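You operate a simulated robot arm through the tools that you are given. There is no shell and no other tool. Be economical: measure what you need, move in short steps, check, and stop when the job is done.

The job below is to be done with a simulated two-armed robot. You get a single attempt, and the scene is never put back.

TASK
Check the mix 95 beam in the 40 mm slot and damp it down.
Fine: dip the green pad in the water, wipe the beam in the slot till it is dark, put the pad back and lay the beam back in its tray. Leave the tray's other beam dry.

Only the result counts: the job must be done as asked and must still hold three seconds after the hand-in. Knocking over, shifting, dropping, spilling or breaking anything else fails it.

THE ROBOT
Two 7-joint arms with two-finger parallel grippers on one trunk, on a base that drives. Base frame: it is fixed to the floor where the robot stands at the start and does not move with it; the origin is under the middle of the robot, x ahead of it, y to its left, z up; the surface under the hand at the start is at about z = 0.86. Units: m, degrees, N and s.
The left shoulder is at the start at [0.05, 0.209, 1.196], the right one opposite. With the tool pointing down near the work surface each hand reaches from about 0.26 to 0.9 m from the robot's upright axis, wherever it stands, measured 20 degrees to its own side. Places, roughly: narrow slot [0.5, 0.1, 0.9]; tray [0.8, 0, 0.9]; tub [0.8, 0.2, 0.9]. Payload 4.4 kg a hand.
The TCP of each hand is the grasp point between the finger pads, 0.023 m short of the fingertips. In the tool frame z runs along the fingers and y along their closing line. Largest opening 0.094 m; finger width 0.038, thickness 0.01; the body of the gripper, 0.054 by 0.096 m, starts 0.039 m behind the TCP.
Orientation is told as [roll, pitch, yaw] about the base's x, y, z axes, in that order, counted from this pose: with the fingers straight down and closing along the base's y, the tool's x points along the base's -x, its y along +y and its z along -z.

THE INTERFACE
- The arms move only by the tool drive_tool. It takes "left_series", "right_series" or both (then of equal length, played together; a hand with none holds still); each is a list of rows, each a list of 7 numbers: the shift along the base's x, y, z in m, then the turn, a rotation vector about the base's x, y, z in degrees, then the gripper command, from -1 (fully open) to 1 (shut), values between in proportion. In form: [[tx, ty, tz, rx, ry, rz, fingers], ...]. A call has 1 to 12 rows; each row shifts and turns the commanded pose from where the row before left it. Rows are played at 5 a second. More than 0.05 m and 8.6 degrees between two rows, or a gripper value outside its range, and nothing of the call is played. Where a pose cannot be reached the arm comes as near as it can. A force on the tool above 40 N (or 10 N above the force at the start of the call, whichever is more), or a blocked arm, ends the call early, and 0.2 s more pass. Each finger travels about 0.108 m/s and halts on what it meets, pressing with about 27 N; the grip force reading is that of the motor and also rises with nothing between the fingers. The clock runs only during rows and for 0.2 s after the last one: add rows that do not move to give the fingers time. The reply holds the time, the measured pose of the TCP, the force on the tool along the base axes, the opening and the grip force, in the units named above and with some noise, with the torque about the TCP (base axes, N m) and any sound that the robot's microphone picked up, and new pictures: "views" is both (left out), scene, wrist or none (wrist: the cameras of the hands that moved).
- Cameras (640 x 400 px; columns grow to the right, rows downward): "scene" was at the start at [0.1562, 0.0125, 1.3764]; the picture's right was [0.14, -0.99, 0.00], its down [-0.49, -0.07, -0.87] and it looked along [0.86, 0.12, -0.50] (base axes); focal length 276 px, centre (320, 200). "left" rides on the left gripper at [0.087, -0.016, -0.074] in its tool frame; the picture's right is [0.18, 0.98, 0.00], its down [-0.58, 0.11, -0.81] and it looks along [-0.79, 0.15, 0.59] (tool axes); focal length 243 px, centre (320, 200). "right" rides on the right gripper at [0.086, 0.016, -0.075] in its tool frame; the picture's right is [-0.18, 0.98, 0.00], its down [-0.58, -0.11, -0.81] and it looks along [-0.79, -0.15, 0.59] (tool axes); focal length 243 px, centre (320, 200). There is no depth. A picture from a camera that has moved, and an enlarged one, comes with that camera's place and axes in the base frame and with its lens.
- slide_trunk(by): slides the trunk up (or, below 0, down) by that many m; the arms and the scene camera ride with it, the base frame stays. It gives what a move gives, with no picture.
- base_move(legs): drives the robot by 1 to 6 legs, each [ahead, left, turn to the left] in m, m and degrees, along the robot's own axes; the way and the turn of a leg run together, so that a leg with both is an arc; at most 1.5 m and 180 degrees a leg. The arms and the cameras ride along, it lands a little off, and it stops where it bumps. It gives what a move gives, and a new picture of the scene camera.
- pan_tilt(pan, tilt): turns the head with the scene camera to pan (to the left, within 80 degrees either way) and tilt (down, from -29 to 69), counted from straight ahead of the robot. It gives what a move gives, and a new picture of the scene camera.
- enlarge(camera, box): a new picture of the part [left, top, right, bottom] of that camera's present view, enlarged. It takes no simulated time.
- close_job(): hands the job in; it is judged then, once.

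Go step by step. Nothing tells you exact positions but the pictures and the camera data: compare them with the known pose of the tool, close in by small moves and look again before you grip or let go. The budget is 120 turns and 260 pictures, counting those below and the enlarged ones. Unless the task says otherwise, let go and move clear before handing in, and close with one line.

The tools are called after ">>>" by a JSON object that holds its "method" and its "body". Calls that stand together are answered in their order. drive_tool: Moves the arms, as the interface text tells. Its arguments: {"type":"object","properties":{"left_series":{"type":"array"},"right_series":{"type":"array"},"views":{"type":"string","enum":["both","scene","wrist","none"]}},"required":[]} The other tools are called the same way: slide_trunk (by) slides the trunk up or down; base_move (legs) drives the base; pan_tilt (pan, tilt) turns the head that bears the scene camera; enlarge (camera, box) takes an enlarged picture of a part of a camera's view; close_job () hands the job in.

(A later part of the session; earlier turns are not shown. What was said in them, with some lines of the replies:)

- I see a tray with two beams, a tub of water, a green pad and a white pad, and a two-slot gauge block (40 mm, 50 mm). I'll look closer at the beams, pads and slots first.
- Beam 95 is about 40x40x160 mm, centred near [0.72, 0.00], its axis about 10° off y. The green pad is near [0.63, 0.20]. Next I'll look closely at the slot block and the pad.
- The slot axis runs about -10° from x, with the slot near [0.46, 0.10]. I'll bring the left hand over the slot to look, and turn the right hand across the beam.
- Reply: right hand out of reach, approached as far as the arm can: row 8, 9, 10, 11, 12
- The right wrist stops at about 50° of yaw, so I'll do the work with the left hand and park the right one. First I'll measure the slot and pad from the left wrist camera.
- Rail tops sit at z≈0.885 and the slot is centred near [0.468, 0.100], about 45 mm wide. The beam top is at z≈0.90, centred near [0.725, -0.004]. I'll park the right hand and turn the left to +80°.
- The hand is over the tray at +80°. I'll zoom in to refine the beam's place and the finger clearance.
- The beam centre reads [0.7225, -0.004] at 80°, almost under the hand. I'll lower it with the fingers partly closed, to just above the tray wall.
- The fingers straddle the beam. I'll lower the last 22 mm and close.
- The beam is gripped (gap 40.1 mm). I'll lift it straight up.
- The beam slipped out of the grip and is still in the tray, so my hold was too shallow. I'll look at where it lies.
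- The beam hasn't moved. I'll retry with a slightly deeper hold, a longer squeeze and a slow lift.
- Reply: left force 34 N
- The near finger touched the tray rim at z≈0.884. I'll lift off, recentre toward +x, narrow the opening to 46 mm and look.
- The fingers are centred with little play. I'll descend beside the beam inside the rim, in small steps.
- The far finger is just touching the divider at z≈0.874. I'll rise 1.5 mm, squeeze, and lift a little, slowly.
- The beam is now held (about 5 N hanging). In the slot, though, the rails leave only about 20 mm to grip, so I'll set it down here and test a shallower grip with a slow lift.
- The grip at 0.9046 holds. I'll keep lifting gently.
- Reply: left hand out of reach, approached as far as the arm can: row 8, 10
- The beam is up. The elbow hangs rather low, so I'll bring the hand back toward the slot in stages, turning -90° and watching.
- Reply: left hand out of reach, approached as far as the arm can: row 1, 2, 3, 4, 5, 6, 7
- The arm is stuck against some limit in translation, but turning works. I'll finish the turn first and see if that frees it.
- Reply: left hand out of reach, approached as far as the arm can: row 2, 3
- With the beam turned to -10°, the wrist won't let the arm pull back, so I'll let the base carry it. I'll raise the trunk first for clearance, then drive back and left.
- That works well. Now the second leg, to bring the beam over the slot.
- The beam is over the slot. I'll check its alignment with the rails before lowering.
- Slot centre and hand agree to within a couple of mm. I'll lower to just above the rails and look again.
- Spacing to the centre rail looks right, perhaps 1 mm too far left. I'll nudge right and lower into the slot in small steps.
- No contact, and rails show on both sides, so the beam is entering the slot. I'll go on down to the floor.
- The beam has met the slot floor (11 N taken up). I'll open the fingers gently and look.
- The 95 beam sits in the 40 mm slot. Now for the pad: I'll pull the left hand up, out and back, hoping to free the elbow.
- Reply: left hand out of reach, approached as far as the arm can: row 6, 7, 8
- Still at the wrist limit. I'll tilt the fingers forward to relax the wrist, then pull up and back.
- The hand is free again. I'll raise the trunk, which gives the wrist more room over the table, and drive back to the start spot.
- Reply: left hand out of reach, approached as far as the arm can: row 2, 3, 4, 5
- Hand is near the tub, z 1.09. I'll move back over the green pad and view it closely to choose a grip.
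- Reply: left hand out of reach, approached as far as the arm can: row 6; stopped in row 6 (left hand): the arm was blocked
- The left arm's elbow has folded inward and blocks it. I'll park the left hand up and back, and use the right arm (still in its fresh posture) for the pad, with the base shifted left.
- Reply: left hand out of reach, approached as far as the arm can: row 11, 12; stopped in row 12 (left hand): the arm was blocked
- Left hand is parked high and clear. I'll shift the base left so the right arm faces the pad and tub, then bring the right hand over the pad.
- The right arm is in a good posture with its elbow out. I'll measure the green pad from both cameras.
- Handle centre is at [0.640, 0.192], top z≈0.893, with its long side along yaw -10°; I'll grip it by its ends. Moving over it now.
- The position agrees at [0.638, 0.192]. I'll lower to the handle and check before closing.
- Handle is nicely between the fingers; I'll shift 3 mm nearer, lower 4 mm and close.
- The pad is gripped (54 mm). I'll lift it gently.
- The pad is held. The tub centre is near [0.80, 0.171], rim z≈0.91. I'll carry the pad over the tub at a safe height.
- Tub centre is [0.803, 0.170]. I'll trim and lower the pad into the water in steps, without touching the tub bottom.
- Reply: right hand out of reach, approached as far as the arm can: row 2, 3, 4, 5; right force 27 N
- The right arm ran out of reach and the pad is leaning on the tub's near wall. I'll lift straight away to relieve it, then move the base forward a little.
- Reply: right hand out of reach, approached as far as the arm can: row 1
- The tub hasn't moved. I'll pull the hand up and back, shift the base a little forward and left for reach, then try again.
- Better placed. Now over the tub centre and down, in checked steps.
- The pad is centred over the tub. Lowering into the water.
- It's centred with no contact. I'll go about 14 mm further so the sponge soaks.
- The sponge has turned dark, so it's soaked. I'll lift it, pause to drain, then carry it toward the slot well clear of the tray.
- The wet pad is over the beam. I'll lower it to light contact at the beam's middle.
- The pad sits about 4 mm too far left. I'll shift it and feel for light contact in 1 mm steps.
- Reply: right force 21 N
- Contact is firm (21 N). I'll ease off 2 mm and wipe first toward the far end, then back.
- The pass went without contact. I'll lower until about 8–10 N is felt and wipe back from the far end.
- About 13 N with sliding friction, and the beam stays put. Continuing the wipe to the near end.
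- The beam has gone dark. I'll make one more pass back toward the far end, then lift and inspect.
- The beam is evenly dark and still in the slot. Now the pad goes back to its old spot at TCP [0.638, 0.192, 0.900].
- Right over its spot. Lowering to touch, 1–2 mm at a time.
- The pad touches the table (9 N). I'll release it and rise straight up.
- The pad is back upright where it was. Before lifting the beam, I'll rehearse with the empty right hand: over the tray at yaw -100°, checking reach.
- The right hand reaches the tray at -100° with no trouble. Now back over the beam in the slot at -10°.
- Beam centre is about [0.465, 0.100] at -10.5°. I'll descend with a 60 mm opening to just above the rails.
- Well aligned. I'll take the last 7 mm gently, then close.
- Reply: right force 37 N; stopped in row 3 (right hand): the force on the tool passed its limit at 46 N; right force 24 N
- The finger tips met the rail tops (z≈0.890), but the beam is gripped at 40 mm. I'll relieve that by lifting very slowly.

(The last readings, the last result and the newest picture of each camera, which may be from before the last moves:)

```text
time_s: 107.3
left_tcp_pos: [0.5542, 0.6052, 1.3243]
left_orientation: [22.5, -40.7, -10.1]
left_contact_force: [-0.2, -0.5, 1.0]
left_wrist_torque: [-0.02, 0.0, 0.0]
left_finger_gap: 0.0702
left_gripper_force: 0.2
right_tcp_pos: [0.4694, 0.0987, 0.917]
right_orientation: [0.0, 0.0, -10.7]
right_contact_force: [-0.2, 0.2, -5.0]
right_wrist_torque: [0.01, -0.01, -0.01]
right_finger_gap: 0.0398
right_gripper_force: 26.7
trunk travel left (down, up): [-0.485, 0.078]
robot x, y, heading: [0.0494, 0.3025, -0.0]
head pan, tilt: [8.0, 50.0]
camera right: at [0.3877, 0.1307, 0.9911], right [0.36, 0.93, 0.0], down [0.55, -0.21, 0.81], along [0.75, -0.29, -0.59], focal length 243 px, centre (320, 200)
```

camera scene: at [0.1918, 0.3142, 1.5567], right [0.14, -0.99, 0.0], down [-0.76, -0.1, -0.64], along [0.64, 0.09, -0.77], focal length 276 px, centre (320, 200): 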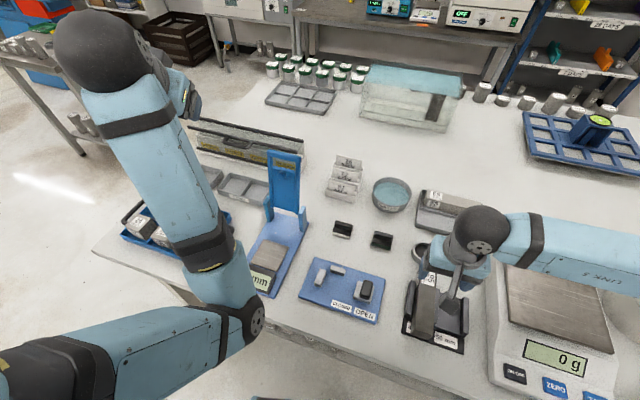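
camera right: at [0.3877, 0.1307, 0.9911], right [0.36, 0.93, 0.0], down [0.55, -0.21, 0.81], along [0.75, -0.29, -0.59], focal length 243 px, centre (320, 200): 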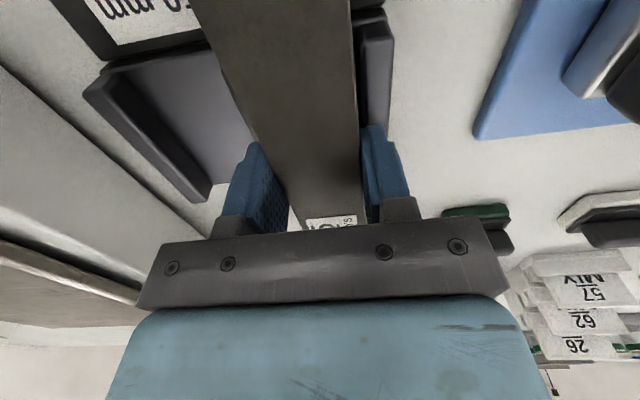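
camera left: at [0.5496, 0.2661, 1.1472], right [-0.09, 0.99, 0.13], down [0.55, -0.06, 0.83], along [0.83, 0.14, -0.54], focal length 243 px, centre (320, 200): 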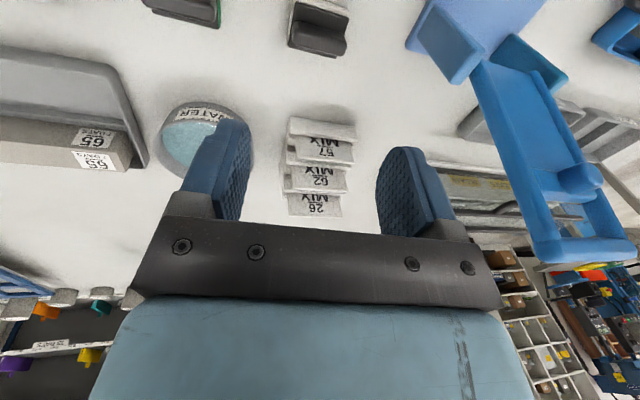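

The beam is hanging freely (-5 N). I'll keep lifting gently.

>>> {"method": "drive_tool", "body": {"right_series": [[0, 0, 0.002, 0, 0, 0, 1], [0, 0, 0.004, 0, 0, 0, 1], [0, 0, 0.006, 0, 0, 0, 1], [0, 0, 0.008, 0, 0, 0, 1], [0, 0, 0.01, 0, 0, 0, 1], [0, 0, 0.012, 0, 0, 0, 1], [0, 0, 0.012, 0, 0, 0, 1], [0, 0, 0.01, 0, 0, 0, 1], [0, 0, 0.008, 0, 0, 0, 1], [0, 0, 0.005, 0, 0, 0, 1], [0, 0, 0.003, 0, 0, 0, 1]], "views": "both"}}

>>> {"method": "enlarge", "body": {"camera": "scene", "box": [380, 200, 500, 360]}}

```text
time_s: 109.7
left_tcp_pos: [0.5541, 0.6055, 1.3242]
left_orientation: [22.5, -40.7, -10.1]
left_contact_force: [0.1, 0.1, 0.2]
left_wrist_torque: [-0.04, 0.03, 0.03]
left_finger_gap: 0.0704
left_gripper_force: 0.1
right_tcp_pos: [0.4678, 0.0989, 0.9975]
right_orientation: [0.0, -0.1, -10.8]
right_contact_force: [0.3, -0.9, -5.7]
right_wrist_torque: [0.0, -0.02, -0.01]
right_finger_gap: 0.0398
right_gripper_force: 26.8
trunk travel left (down, up): [-0.485, 0.078]
robot x, y, heading: [0.0468, 0.3, -0.3]
head pan, tilt: [8.0, 50.0]
camera scene: at [0.1927, 0.3138, 1.5565], right [0.14, -0.99, 0.0], down [-0.76, -0.1, -0.64], along [0.64, 0.09, -0.77], focal length 276 px, centre (320, 200)
camera right: at [0.3871, 0.1308, 1.0711], right [0.36, 0.93, 0.0], down [0.55, -0.21, 0.81], along [0.75, -0.29, -0.59], focal length 243 px, centre (320, 200)
```

scene: 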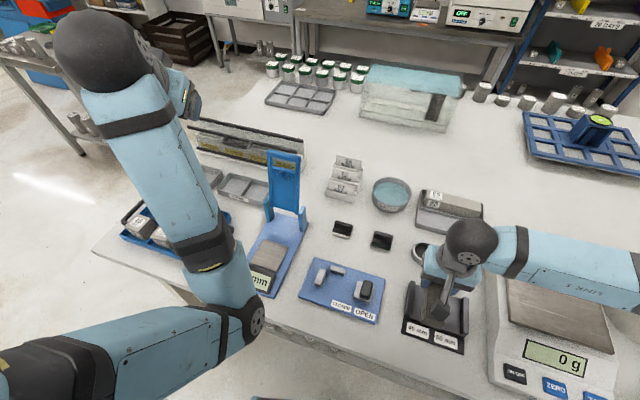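
right: 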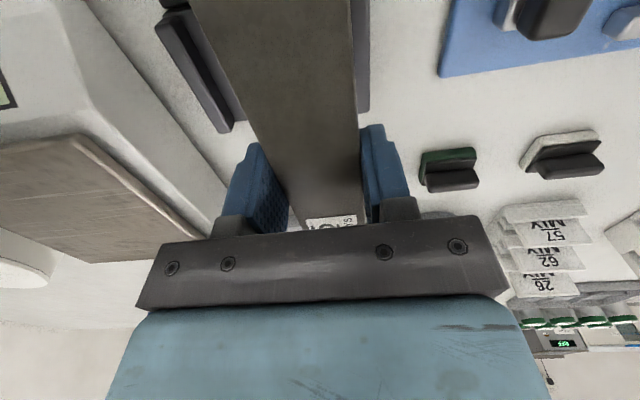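

```text
2.50 times, centred on (440, 280) of scene
camera zoom: at [0.1927, 0.3138, 1.5565], right [0.14, -0.99, 0.0], down [-0.76, -0.1, -0.64], along [0.64, 0.09, -0.77], focal length 691 px, centre (20, 0)
```

zoom: 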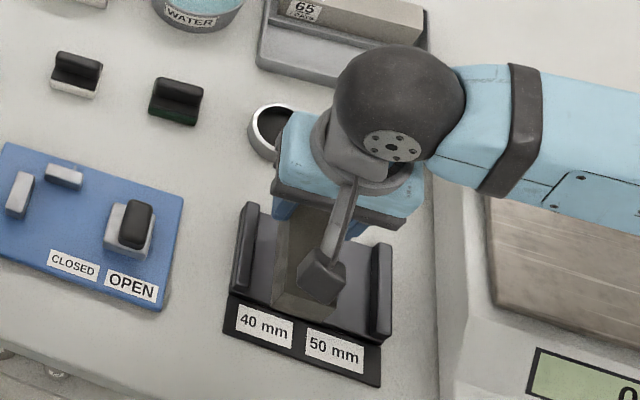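

Beam lifted cleanly; the slot block stayed in place. I'll carry it over the tray, turning to -100°.

>>> {"method": "drive_tool", "body": {"right_series": [[0.01, -0.004, 0.003, 0, 0, -5, 1], [0.02, -0.008, 0.003, 0, 0, -7, 1], [0.023, -0.0095, 0.002, 0, 0, -8, 1], [0.023, -0.0095, 0, 0, 0, -8, 1], [0.024, -0.01, 0, 0, 0, -8, 1], [0.024, -0.01, 0, 0, 0, -8, 1], [0.024, -0.01, 0, 0, 0, -8, 1], [0.024, -0.01, 0, 0, 0, -8, 1], [0.024, -0.01, 0, 0, 0, -8, 1], [0.024, -0.01, 0, 0, 0, -8, 1], [0.02, -0.009, 0, 0, 0, -7, 1], [0.0154, -0.006, 0, 0, 0, -6.1, 1]], "views": "both"}}

>>> {"method": "enlarge", "body": {"camera": "scene", "box": [380, 120, 520, 260]}}

>>> {"method": "enlarge", "body": {"camera": "right", "box": [180, 0, 480, 200]}}

```text
time_s: 112.3
left_tcp_pos: [0.556, 0.6056, 1.3232]
left_orientation: [22.5, -40.7, -10.0]
left_contact_force: [0.0, -0.4, 0.0]
left_wrist_torque: [0.01, -0.01, 0.04]
left_finger_gap: 0.0705
left_gripper_force: 0.1
right_tcp_pos: [0.723, -0.0091, 1.0055]
right_orientation: [0.0, 0.1, -99.9]
right_contact_force: [0.1, 0.4, -5.1]
right_wrist_torque: [-0.03, 0.05, -0.02]
right_finger_gap: 0.0399
right_gripper_force: 27.0
trunk travel left (down, up): [-0.485, 0.078]
robot x, y, heading: [0.0498, 0.3037, 0.0]
head pan, tilt: [8.0, 50.0]
camera scene: at [0.1935, 0.3137, 1.5564], right [0.14, -0.99, 0.0], down [-0.76, -0.1, -0.64], along [0.64, 0.09, -0.77], focal length 276 px, centre (320, 200)
camera right: at [0.7547, 0.0739, 1.0787], right [0.94, -0.35, 0.0], down [-0.21, -0.55, 0.81], along [-0.28, -0.76, -0.59], focal length 243 px, centre (320, 200)
```

scene: 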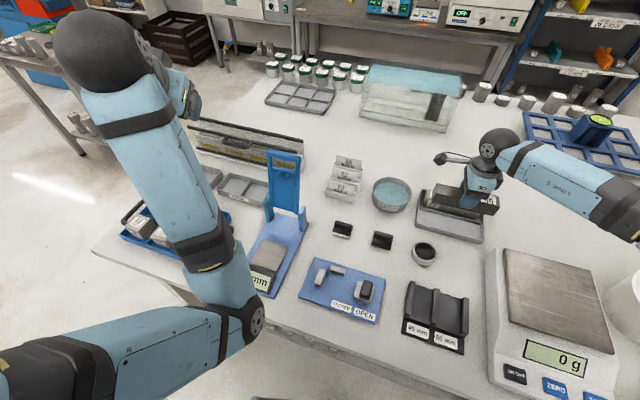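
right: 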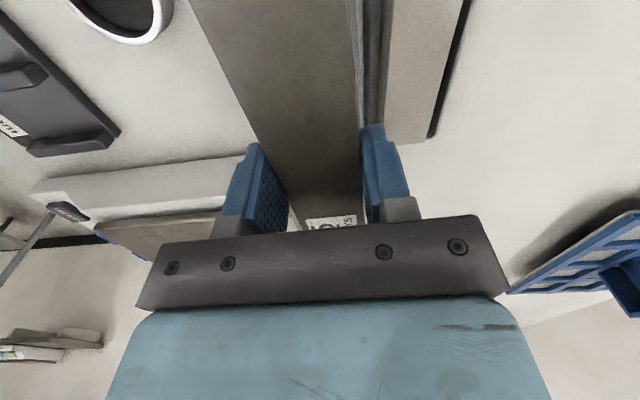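

```text
2.86 times, centred on (450, 190) of scene
camera zoom: at [0.1935, 0.3137, 1.5564], right [0.14, -0.99, 0.0], down [-0.76, -0.1, -0.64], along [0.64, 0.09, -0.77], focal length 790 px, centre (-51, 229)
```

zoom: 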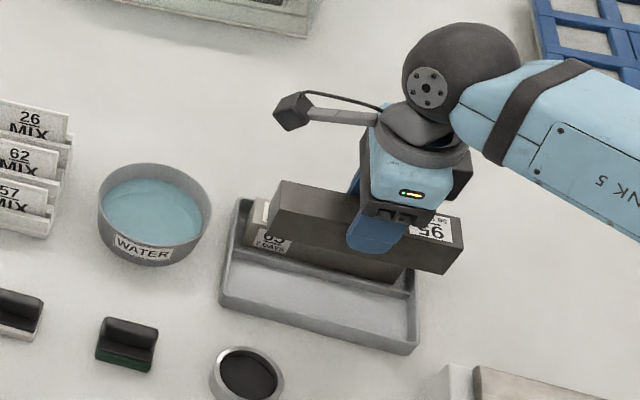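

```text
2.00 times, centred on (330, 100) of right
camera zoom: at [0.7547, 0.0739, 1.0787], right [0.94, -0.35, 0.0], down [-0.21, -0.55, 0.81], along [-0.28, -0.76, -0.59], focal length 485 px, centre (300, 400)
```

zoom: 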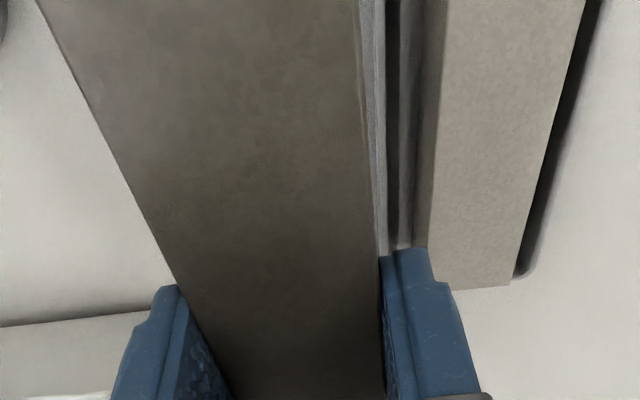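

Aligned over the near lane. I'll lower until the beam's underside is just above the rim, and look.

>>> {"method": "drive_tool", "body": {"right_series": [[0, 0.002, -0.01, 0, 0, 0, 1], [0, 0, -0.015, 0, 0, 0, 1], [0, 0, -0.02, 0, 0, 0, 1], [0, 0, -0.015, 0, 0, 0, 1], [0, 0, -0.01, 0, 0, 0, 1], [0, 0, -0.003, 0, 0, 0, 1], [0, 0, 0, 0, 0, 0, 1]], "views": "wrist"}}

>>> {"method": "enlarge", "body": {"camera": "scene", "box": [390, 140, 510, 250]}}

>>> {"method": "enlarge", "body": {"camera": "right", "box": [180, 0, 480, 200]}}

```text
time_s: 113.9
left_tcp_pos: [0.5535, 0.6051, 1.3234]
left_orientation: [22.6, -40.8, -10.1]
left_contact_force: [-1.3, -0.3, 0.4]
left_wrist_torque: [0.01, -0.03, -0.01]
left_finger_gap: 0.0706
left_gripper_force: 0.1
right_tcp_pos: [0.7224, -0.0066, 0.9296]
right_orientation: [0.0, 0.0, -99.8]
right_contact_force: [-0.1, -0.2, -5.8]
right_wrist_torque: [-0.05, 0.01, 0.0]
right_finger_gap: 0.0399
right_gripper_force: 27.1
trunk travel left (down, up): [-0.485, 0.078]
robot x, y, heading: [0.0473, 0.304, -0.3]
head pan, tilt: [8.0, 50.0]
camera right: at [0.7553, 0.0776, 1.0039], right [0.94, -0.35, 0.0], down [-0.21, -0.55, 0.81], along [-0.28, -0.76, -0.59], focal length 243 px, centre (320, 200)
```

right: 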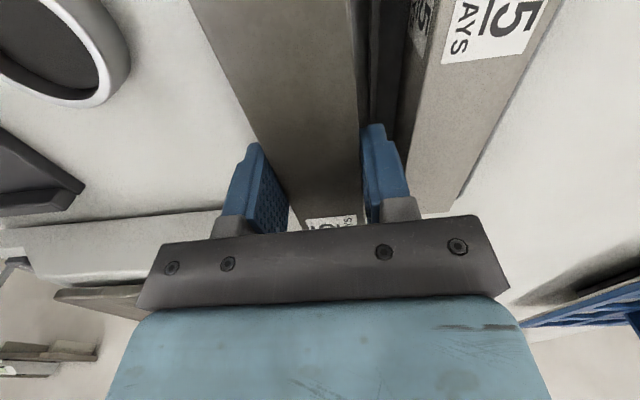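

```text
3.64 times, centred on (450, 195) of scene
camera zoom: at [0.193, 0.3137, 1.5565], right [0.14, -0.99, 0.0], down [-0.76, -0.1, -0.64], along [0.64, 0.09, -0.77], focal length 1005 px, centre (-153, 218)
```

zoom: 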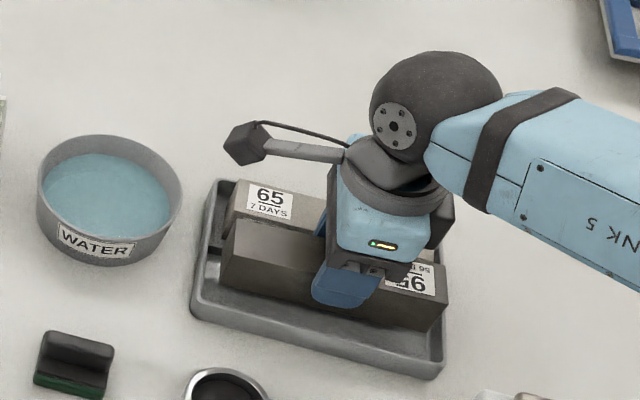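

```text
2.00 times, centred on (330, 100) of right
camera zoom: at [0.7553, 0.0776, 1.0039], right [0.94, -0.35, 0.0], down [-0.21, -0.55, 0.81], along [-0.28, -0.76, -0.59], focal length 485 px, centre (300, 400)
```

zoom: 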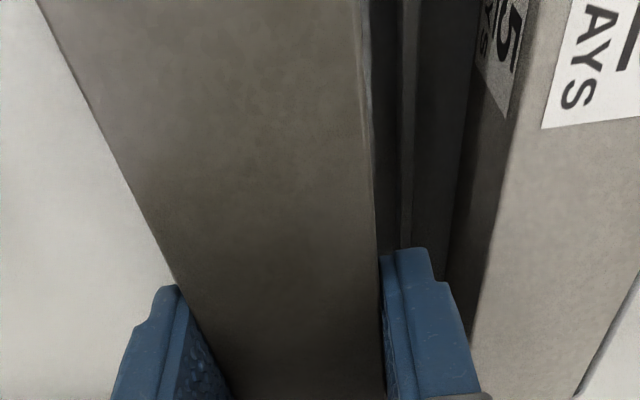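

It lines up in the near lane, clear of the 65 beam. Lowering to the tray floor.

>>> {"method": "drive_tool", "body": {"right_series": [[0.001, 0, -0.006, 0, 0, 0, 1], [0, 0, -0.006, 0, 0, 0, 1], [0, 0, -0.004, 0, 0, 0, 1], [0, 0, -0.003, 0, 0, 0, 1], [0, 0, -0.002, 0, 0, 0, 1], [0, 0, 0, 0, 0, 0, 1]], "views": "wrist"}}

```text
time_s: 115.3
left_tcp_pos: [0.5537, 0.605, 1.3239]
left_orientation: [22.6, -40.7, -10.1]
left_contact_force: [-0.3, -0.3, 0.1]
left_wrist_torque: [-0.03, -0.06, -0.02]
left_finger_gap: 0.0707
left_gripper_force: 0.1
right_tcp_pos: [0.7246, -0.006, 0.91]
right_orientation: [-0.1, -0.1, -99.7]
right_contact_force: [-0.6, 0.3, -6.3]
right_wrist_torque: [-0.03, -0.01, -0.03]
right_finger_gap: 0.0399
right_gripper_force: 27.5
trunk travel left (down, up): [-0.485, 0.078]
robot x, y, heading: [0.048, 0.305, -0.4]
head pan, tilt: [8.0, 50.0]
camera right: at [0.7566, 0.0774, 0.9836], right [0.94, -0.35, 0.0], down [-0.21, -0.55, 0.81], along [-0.28, -0.76, -0.59], focal length 243 px, centre (320, 200)
```

right: 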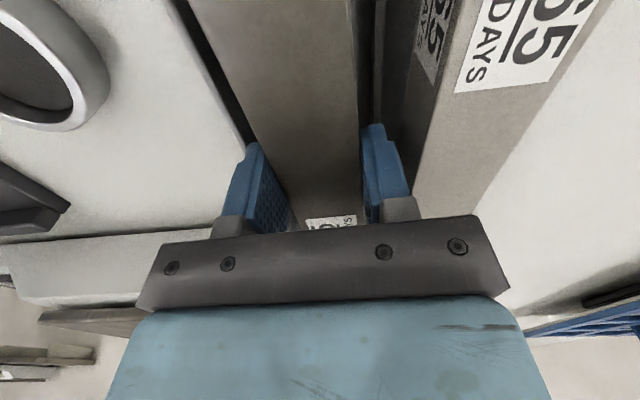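

Inside the tray walls and still hanging free. A few more millimetres down to touch.

>>> {"method": "drive_tool", "body": {"right_series": [[0, 0, -0.0015, 0, 0, 0, 1], [0, 0, -0.0015, 0, 0, 0, 1], [0, 0, 0, 0, 0, 0, 1]], "views": "none"}}

>>> {"method": "drive_tool", "body": {"right_series": [[0, 0, -0.001, 0, 0, 0, 1], [0, 0, -0.001, 0, 0, 0, 1], [0, 0, 0, 0, 0, 0, 1]], "views": "none"}}

```text
time_s: 116.1
left_tcp_pos: [0.5545, 0.605, 1.3249]
left_orientation: [22.5, -40.7, -10.1]
left_contact_force: [0.7, -0.2, 0.3]
left_wrist_torque: [0.0, 0.03, -0.01]
left_finger_gap: 0.0705
left_gripper_force: 0.1
right_tcp_pos: [0.7259, -0.0055, 0.9075]
right_orientation: [0.1, 0.0, -99.8]
right_contact_force: [-0.6, -0.1, -5.6]
right_wrist_torque: [-0.02, -0.01, 0.0]
right_finger_gap: 0.0399
right_gripper_force: 26.5
trunk travel left (down, up): [-0.485, 0.078]
robot x, y, heading: [0.0524, 0.3019, -0.3]
head pan, tilt: [8.0, 50.0]
```

```text
time_s: 116.9
left_tcp_pos: [0.5551, 0.6058, 1.3239]
left_orientation: [22.4, -40.7, -10.1]
left_contact_force: [0.9, -0.7, -0.2]
left_wrist_torque: [0.0, 0.02, 0.01]
left_finger_gap: 0.0705
left_gripper_force: 0.1
right_tcp_pos: [0.7258, -0.0061, 0.9063]
right_orientation: [0.0, 0.0, -99.7]
right_contact_force: [0.0, 0.2, -6.3]
right_wrist_torque: [-0.02, 0.01, 0.0]
right_finger_gap: 0.04
right_gripper_force: 26.8
trunk travel left (down, up): [-0.485, 0.078]
robot x, y, heading: [0.0506, 0.3054, -0.2]
head pan, tilt: [8.0, 50.0]
```

>>> {"method": "drive_tool", "body": {"right_series": [[-0.0005, 0, -0.001, 0, 0, 0, 1], [0, 0, -0.001, 0, 0, 0, 1], [0, 0, -0.001, 0, 0, 0, 1], [0, 0, 0, 0, 0, 0, 1]], "views": "both"}}

>>> {"method": "enlarge", "body": {"camera": "scene", "box": [390, 140, 510, 250]}}

```text
time_s: 117.9
left_tcp_pos: [0.5519, 0.6058, 1.3249]
left_orientation: [22.5, -40.7, -10.1]
left_contact_force: [-0.3, -0.4, 1.1]
left_wrist_torque: [-0.02, -0.03, 0.01]
left_finger_gap: 0.0705
left_gripper_force: 0.0
right_tcp_pos: [0.7247, -0.0054, 0.9047]
right_orientation: [0.1, 0.0, -99.8]
right_contact_force: [2.6, 0.0, 7.8]
right_wrist_torque: [-0.78, 0.25, 0.11]
right_finger_gap: 0.0399
right_gripper_force: 26.9
trunk travel left (down, up): [-0.485, 0.078]
robot x, y, heading: [0.0488, 0.3047, -0.1]
head pan, tilt: [8.0, 50.0]
camera scene: at [0.1916, 0.3146, 1.5568], right [0.14, -0.99, 0.0], down [-0.76, -0.1, -0.64], along [0.64, 0.09, -0.77], focal length 276 px, centre (320, 200)
camera right: at [0.7559, 0.0775, 0.9787], right [0.94, -0.35, 0.0], down [-0.21, -0.55, 0.81], along [-0.28, -0.76, -0.59], focal length 243 px, centre (320, 200)
```

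scene: 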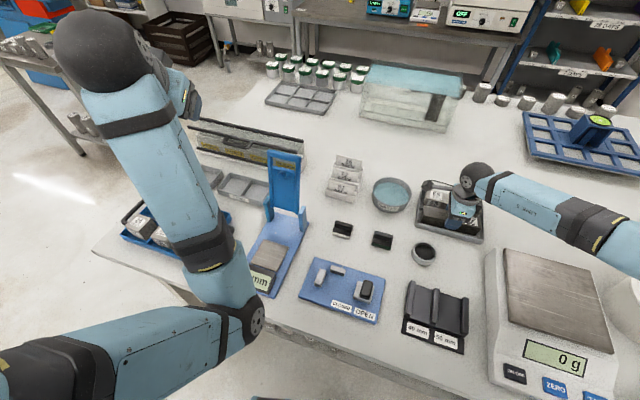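
right: 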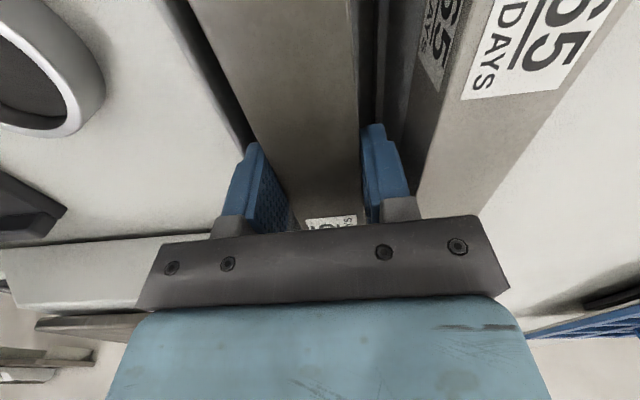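

```text
3.64 times, centred on (450, 195) of scene
camera zoom: at [0.1916, 0.3146, 1.5568], right [0.14, -0.99, 0.0], down [-0.76, -0.1, -0.64], along [0.64, 0.09, -0.77], focal length 1005 px, centre (-153, 218)
```

zoom: 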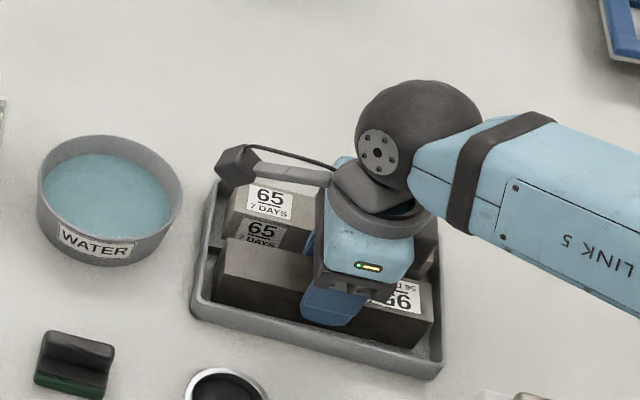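

The beam rests on the tray floor. I'll open by only 3 mm a side, rise straight up, then widen once clear.

>>> {"method": "drive_tool", "body": {"right_series": [[0, 0, 0.0015, 0, 0, 0, 0.1], [0, 0, 0, 0, 0, 0, 0.03], [0, 0, 0, 0, 0, 0, 0.03], [0, 0, 0.004, 0, 0, 0, 0.03], [0, 0, 0.008, 0, 0, 0, 0.03], [0, 0, 0.015, 0, 0, 0, -0.1], [0, 0, 0.025, 0, 0, 0, -0.3], [0, 0, 0.03, 0, 0, 0, -0.5], [0, 0, 0.03, 0, 0, 0, -0.5]], "views": "both"}}

>>> {"method": "enlarge", "body": {"camera": "scene", "box": [390, 140, 510, 250]}}

>>> {"method": "enlarge", "body": {"camera": "right", "box": [180, 0, 480, 200]}}

```text
time_s: 119.9
left_tcp_pos: [0.5532, 0.6052, 1.3248]
left_orientation: [22.4, -40.8, -10.1]
left_contact_force: [0.2, 0.6, -0.3]
left_wrist_torque: [0.0, -0.01, -0.01]
left_finger_gap: 0.0703
left_gripper_force: 0.1
right_tcp_pos: [0.7255, -0.0061, 1.0164]
right_orientation: [0.0, 0.0, -99.7]
right_contact_force: [0.5, 0.9, 0.3]
right_wrist_torque: [-0.03, 0.03, -0.02]
right_finger_gap: 0.0705
right_gripper_force: 0.0
trunk travel left (down, up): [-0.485, 0.078]
robot x, y, heading: [0.0495, 0.2994, -0.0]
head pan, tilt: [8.0, 50.0]
camera scene: at [0.1917, 0.3143, 1.5566], right [0.14, -0.99, 0.0], down [-0.76, -0.1, -0.64], along [0.64, 0.09, -0.77], focal length 276 px, centre (320, 200)
camera right: at [0.7574, 0.0781, 1.0912], right [0.94, -0.35, 0.0], down [-0.21, -0.55, 0.81], along [-0.28, -0.76, -0.59], focal length 243 px, centre (320, 200)
```

scene: 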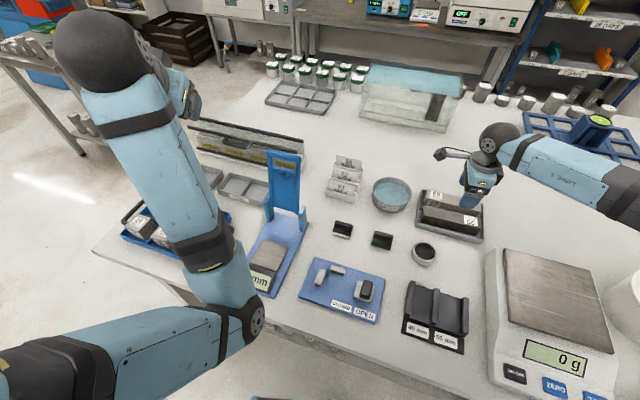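
right: 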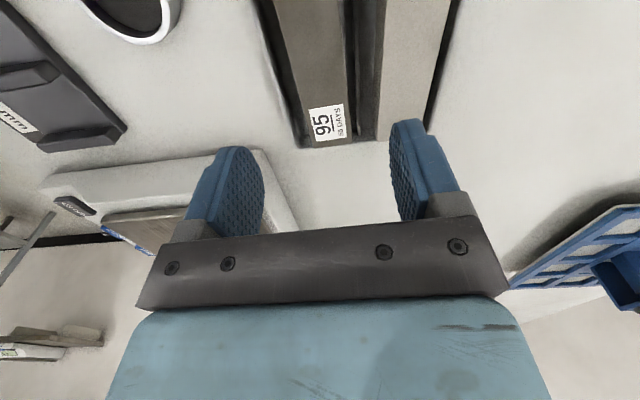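

```text
3.64 times, centred on (450, 195) of scene
camera zoom: at [0.1917, 0.3143, 1.5566], right [0.14, -0.99, 0.0], down [-0.76, -0.1, -0.64], along [0.64, 0.09, -0.77], focal length 1005 px, centre (-153, 218)
```

zoom: 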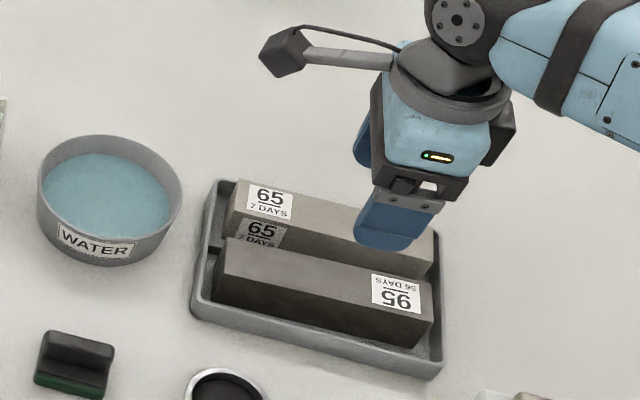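

```text
2.00 times, centred on (330, 100) of right
camera zoom: at [0.7574, 0.0781, 1.0912], right [0.94, -0.35, 0.0], down [-0.21, -0.55, 0.81], along [-0.28, -0.76, -0.59], focal length 485 px, centre (300, 400)
```

zoom: 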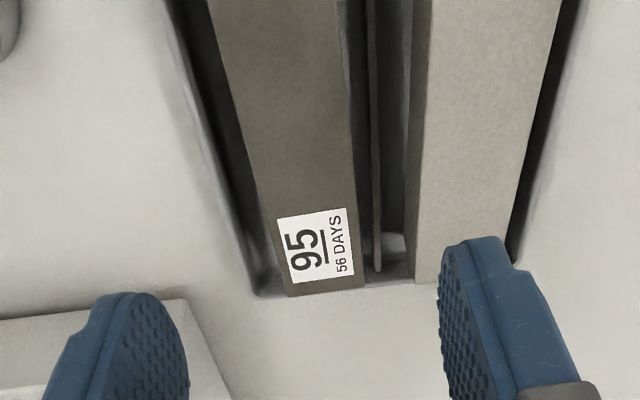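

The dark 95 beam lies flat in its lane, the 65 beam is dry, and pad, tub and slot block are in place. I'll move the hand clear.

>>> {"method": "drive_tool", "body": {"right_series": [[0, -0.02, 0.03, 0, 0, 0, -0.5], [0, -0.03, 0.03, 0, 0, 0, -0.5], [0, -0.03, 0.03, 0, 0, 0, -0.5], [0, -0.03, 0.02, 0, 0, 0, -0.5], [0, 0, 0, 0, 0, 0, -0.5]], "views": "scene"}}

>>> {"method": "enlarge", "body": {"camera": "scene", "box": [290, 140, 510, 360]}}

```text
time_s: 121.1
left_tcp_pos: [0.5546, 0.6057, 1.3232]
left_orientation: [22.4, -40.7, -10.2]
left_contact_force: [0.8, -0.5, 0.3]
left_wrist_torque: [0.01, 0.0, -0.01]
left_finger_gap: 0.0709
left_gripper_force: 0.1
right_tcp_pos: [0.7267, -0.1148, 1.1267]
right_orientation: [0.0, -0.1, -99.8]
right_contact_force: [-0.4, -0.9, 1.0]
right_wrist_torque: [-0.01, 0.0, 0.01]
right_finger_gap: 0.0702
right_gripper_force: 0.0
trunk travel left (down, up): [-0.485, 0.078]
robot x, y, heading: [0.0465, 0.3029, -0.1]
head pan, tilt: [8.0, 50.0]
camera scene: at [0.1928, 0.3145, 1.5565], right [0.14, -0.99, 0.0], down [-0.76, -0.1, -0.64], along [0.64, 0.09, -0.77], focal length 276 px, centre (320, 200)
```

scene: 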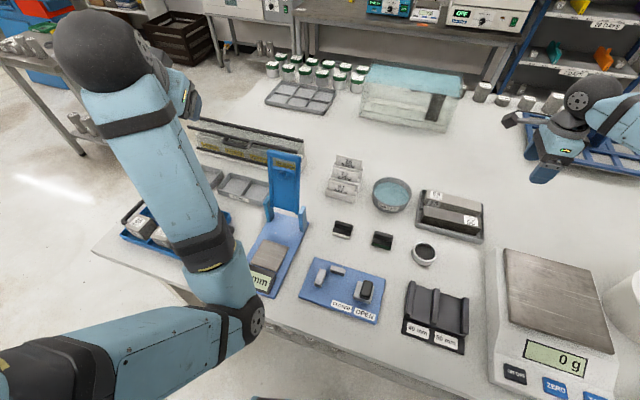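

```text
1.82 times, centred on (400, 250) of scene
camera zoom: at [0.1928, 0.3145, 1.5565], right [0.14, -0.99, 0.0], down [-0.76, -0.1, -0.64], along [0.64, 0.09, -0.77], focal length 503 px, centre (174, 109)
```

zoom: 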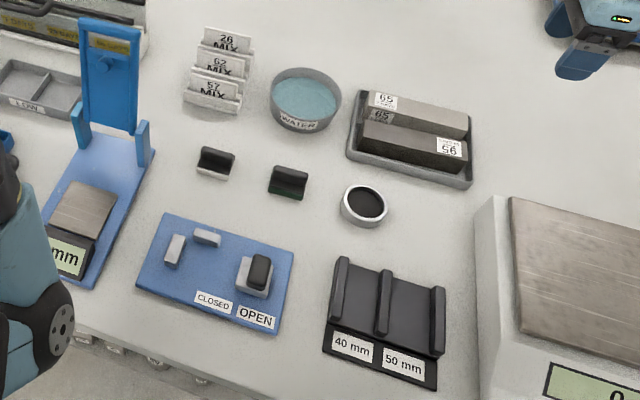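

Everything is in order and both hands are clear, so I'm handing in.

>>> {"method": "close_job", "body": {}}

```text
The job is handed in.
```

The mix 95 beam fitted the 40 mm slot, was wiped until dark with the wet green pad, and lies back in its tray with its label end swapped round; the pad is back in place and the 65 beam was left dry.
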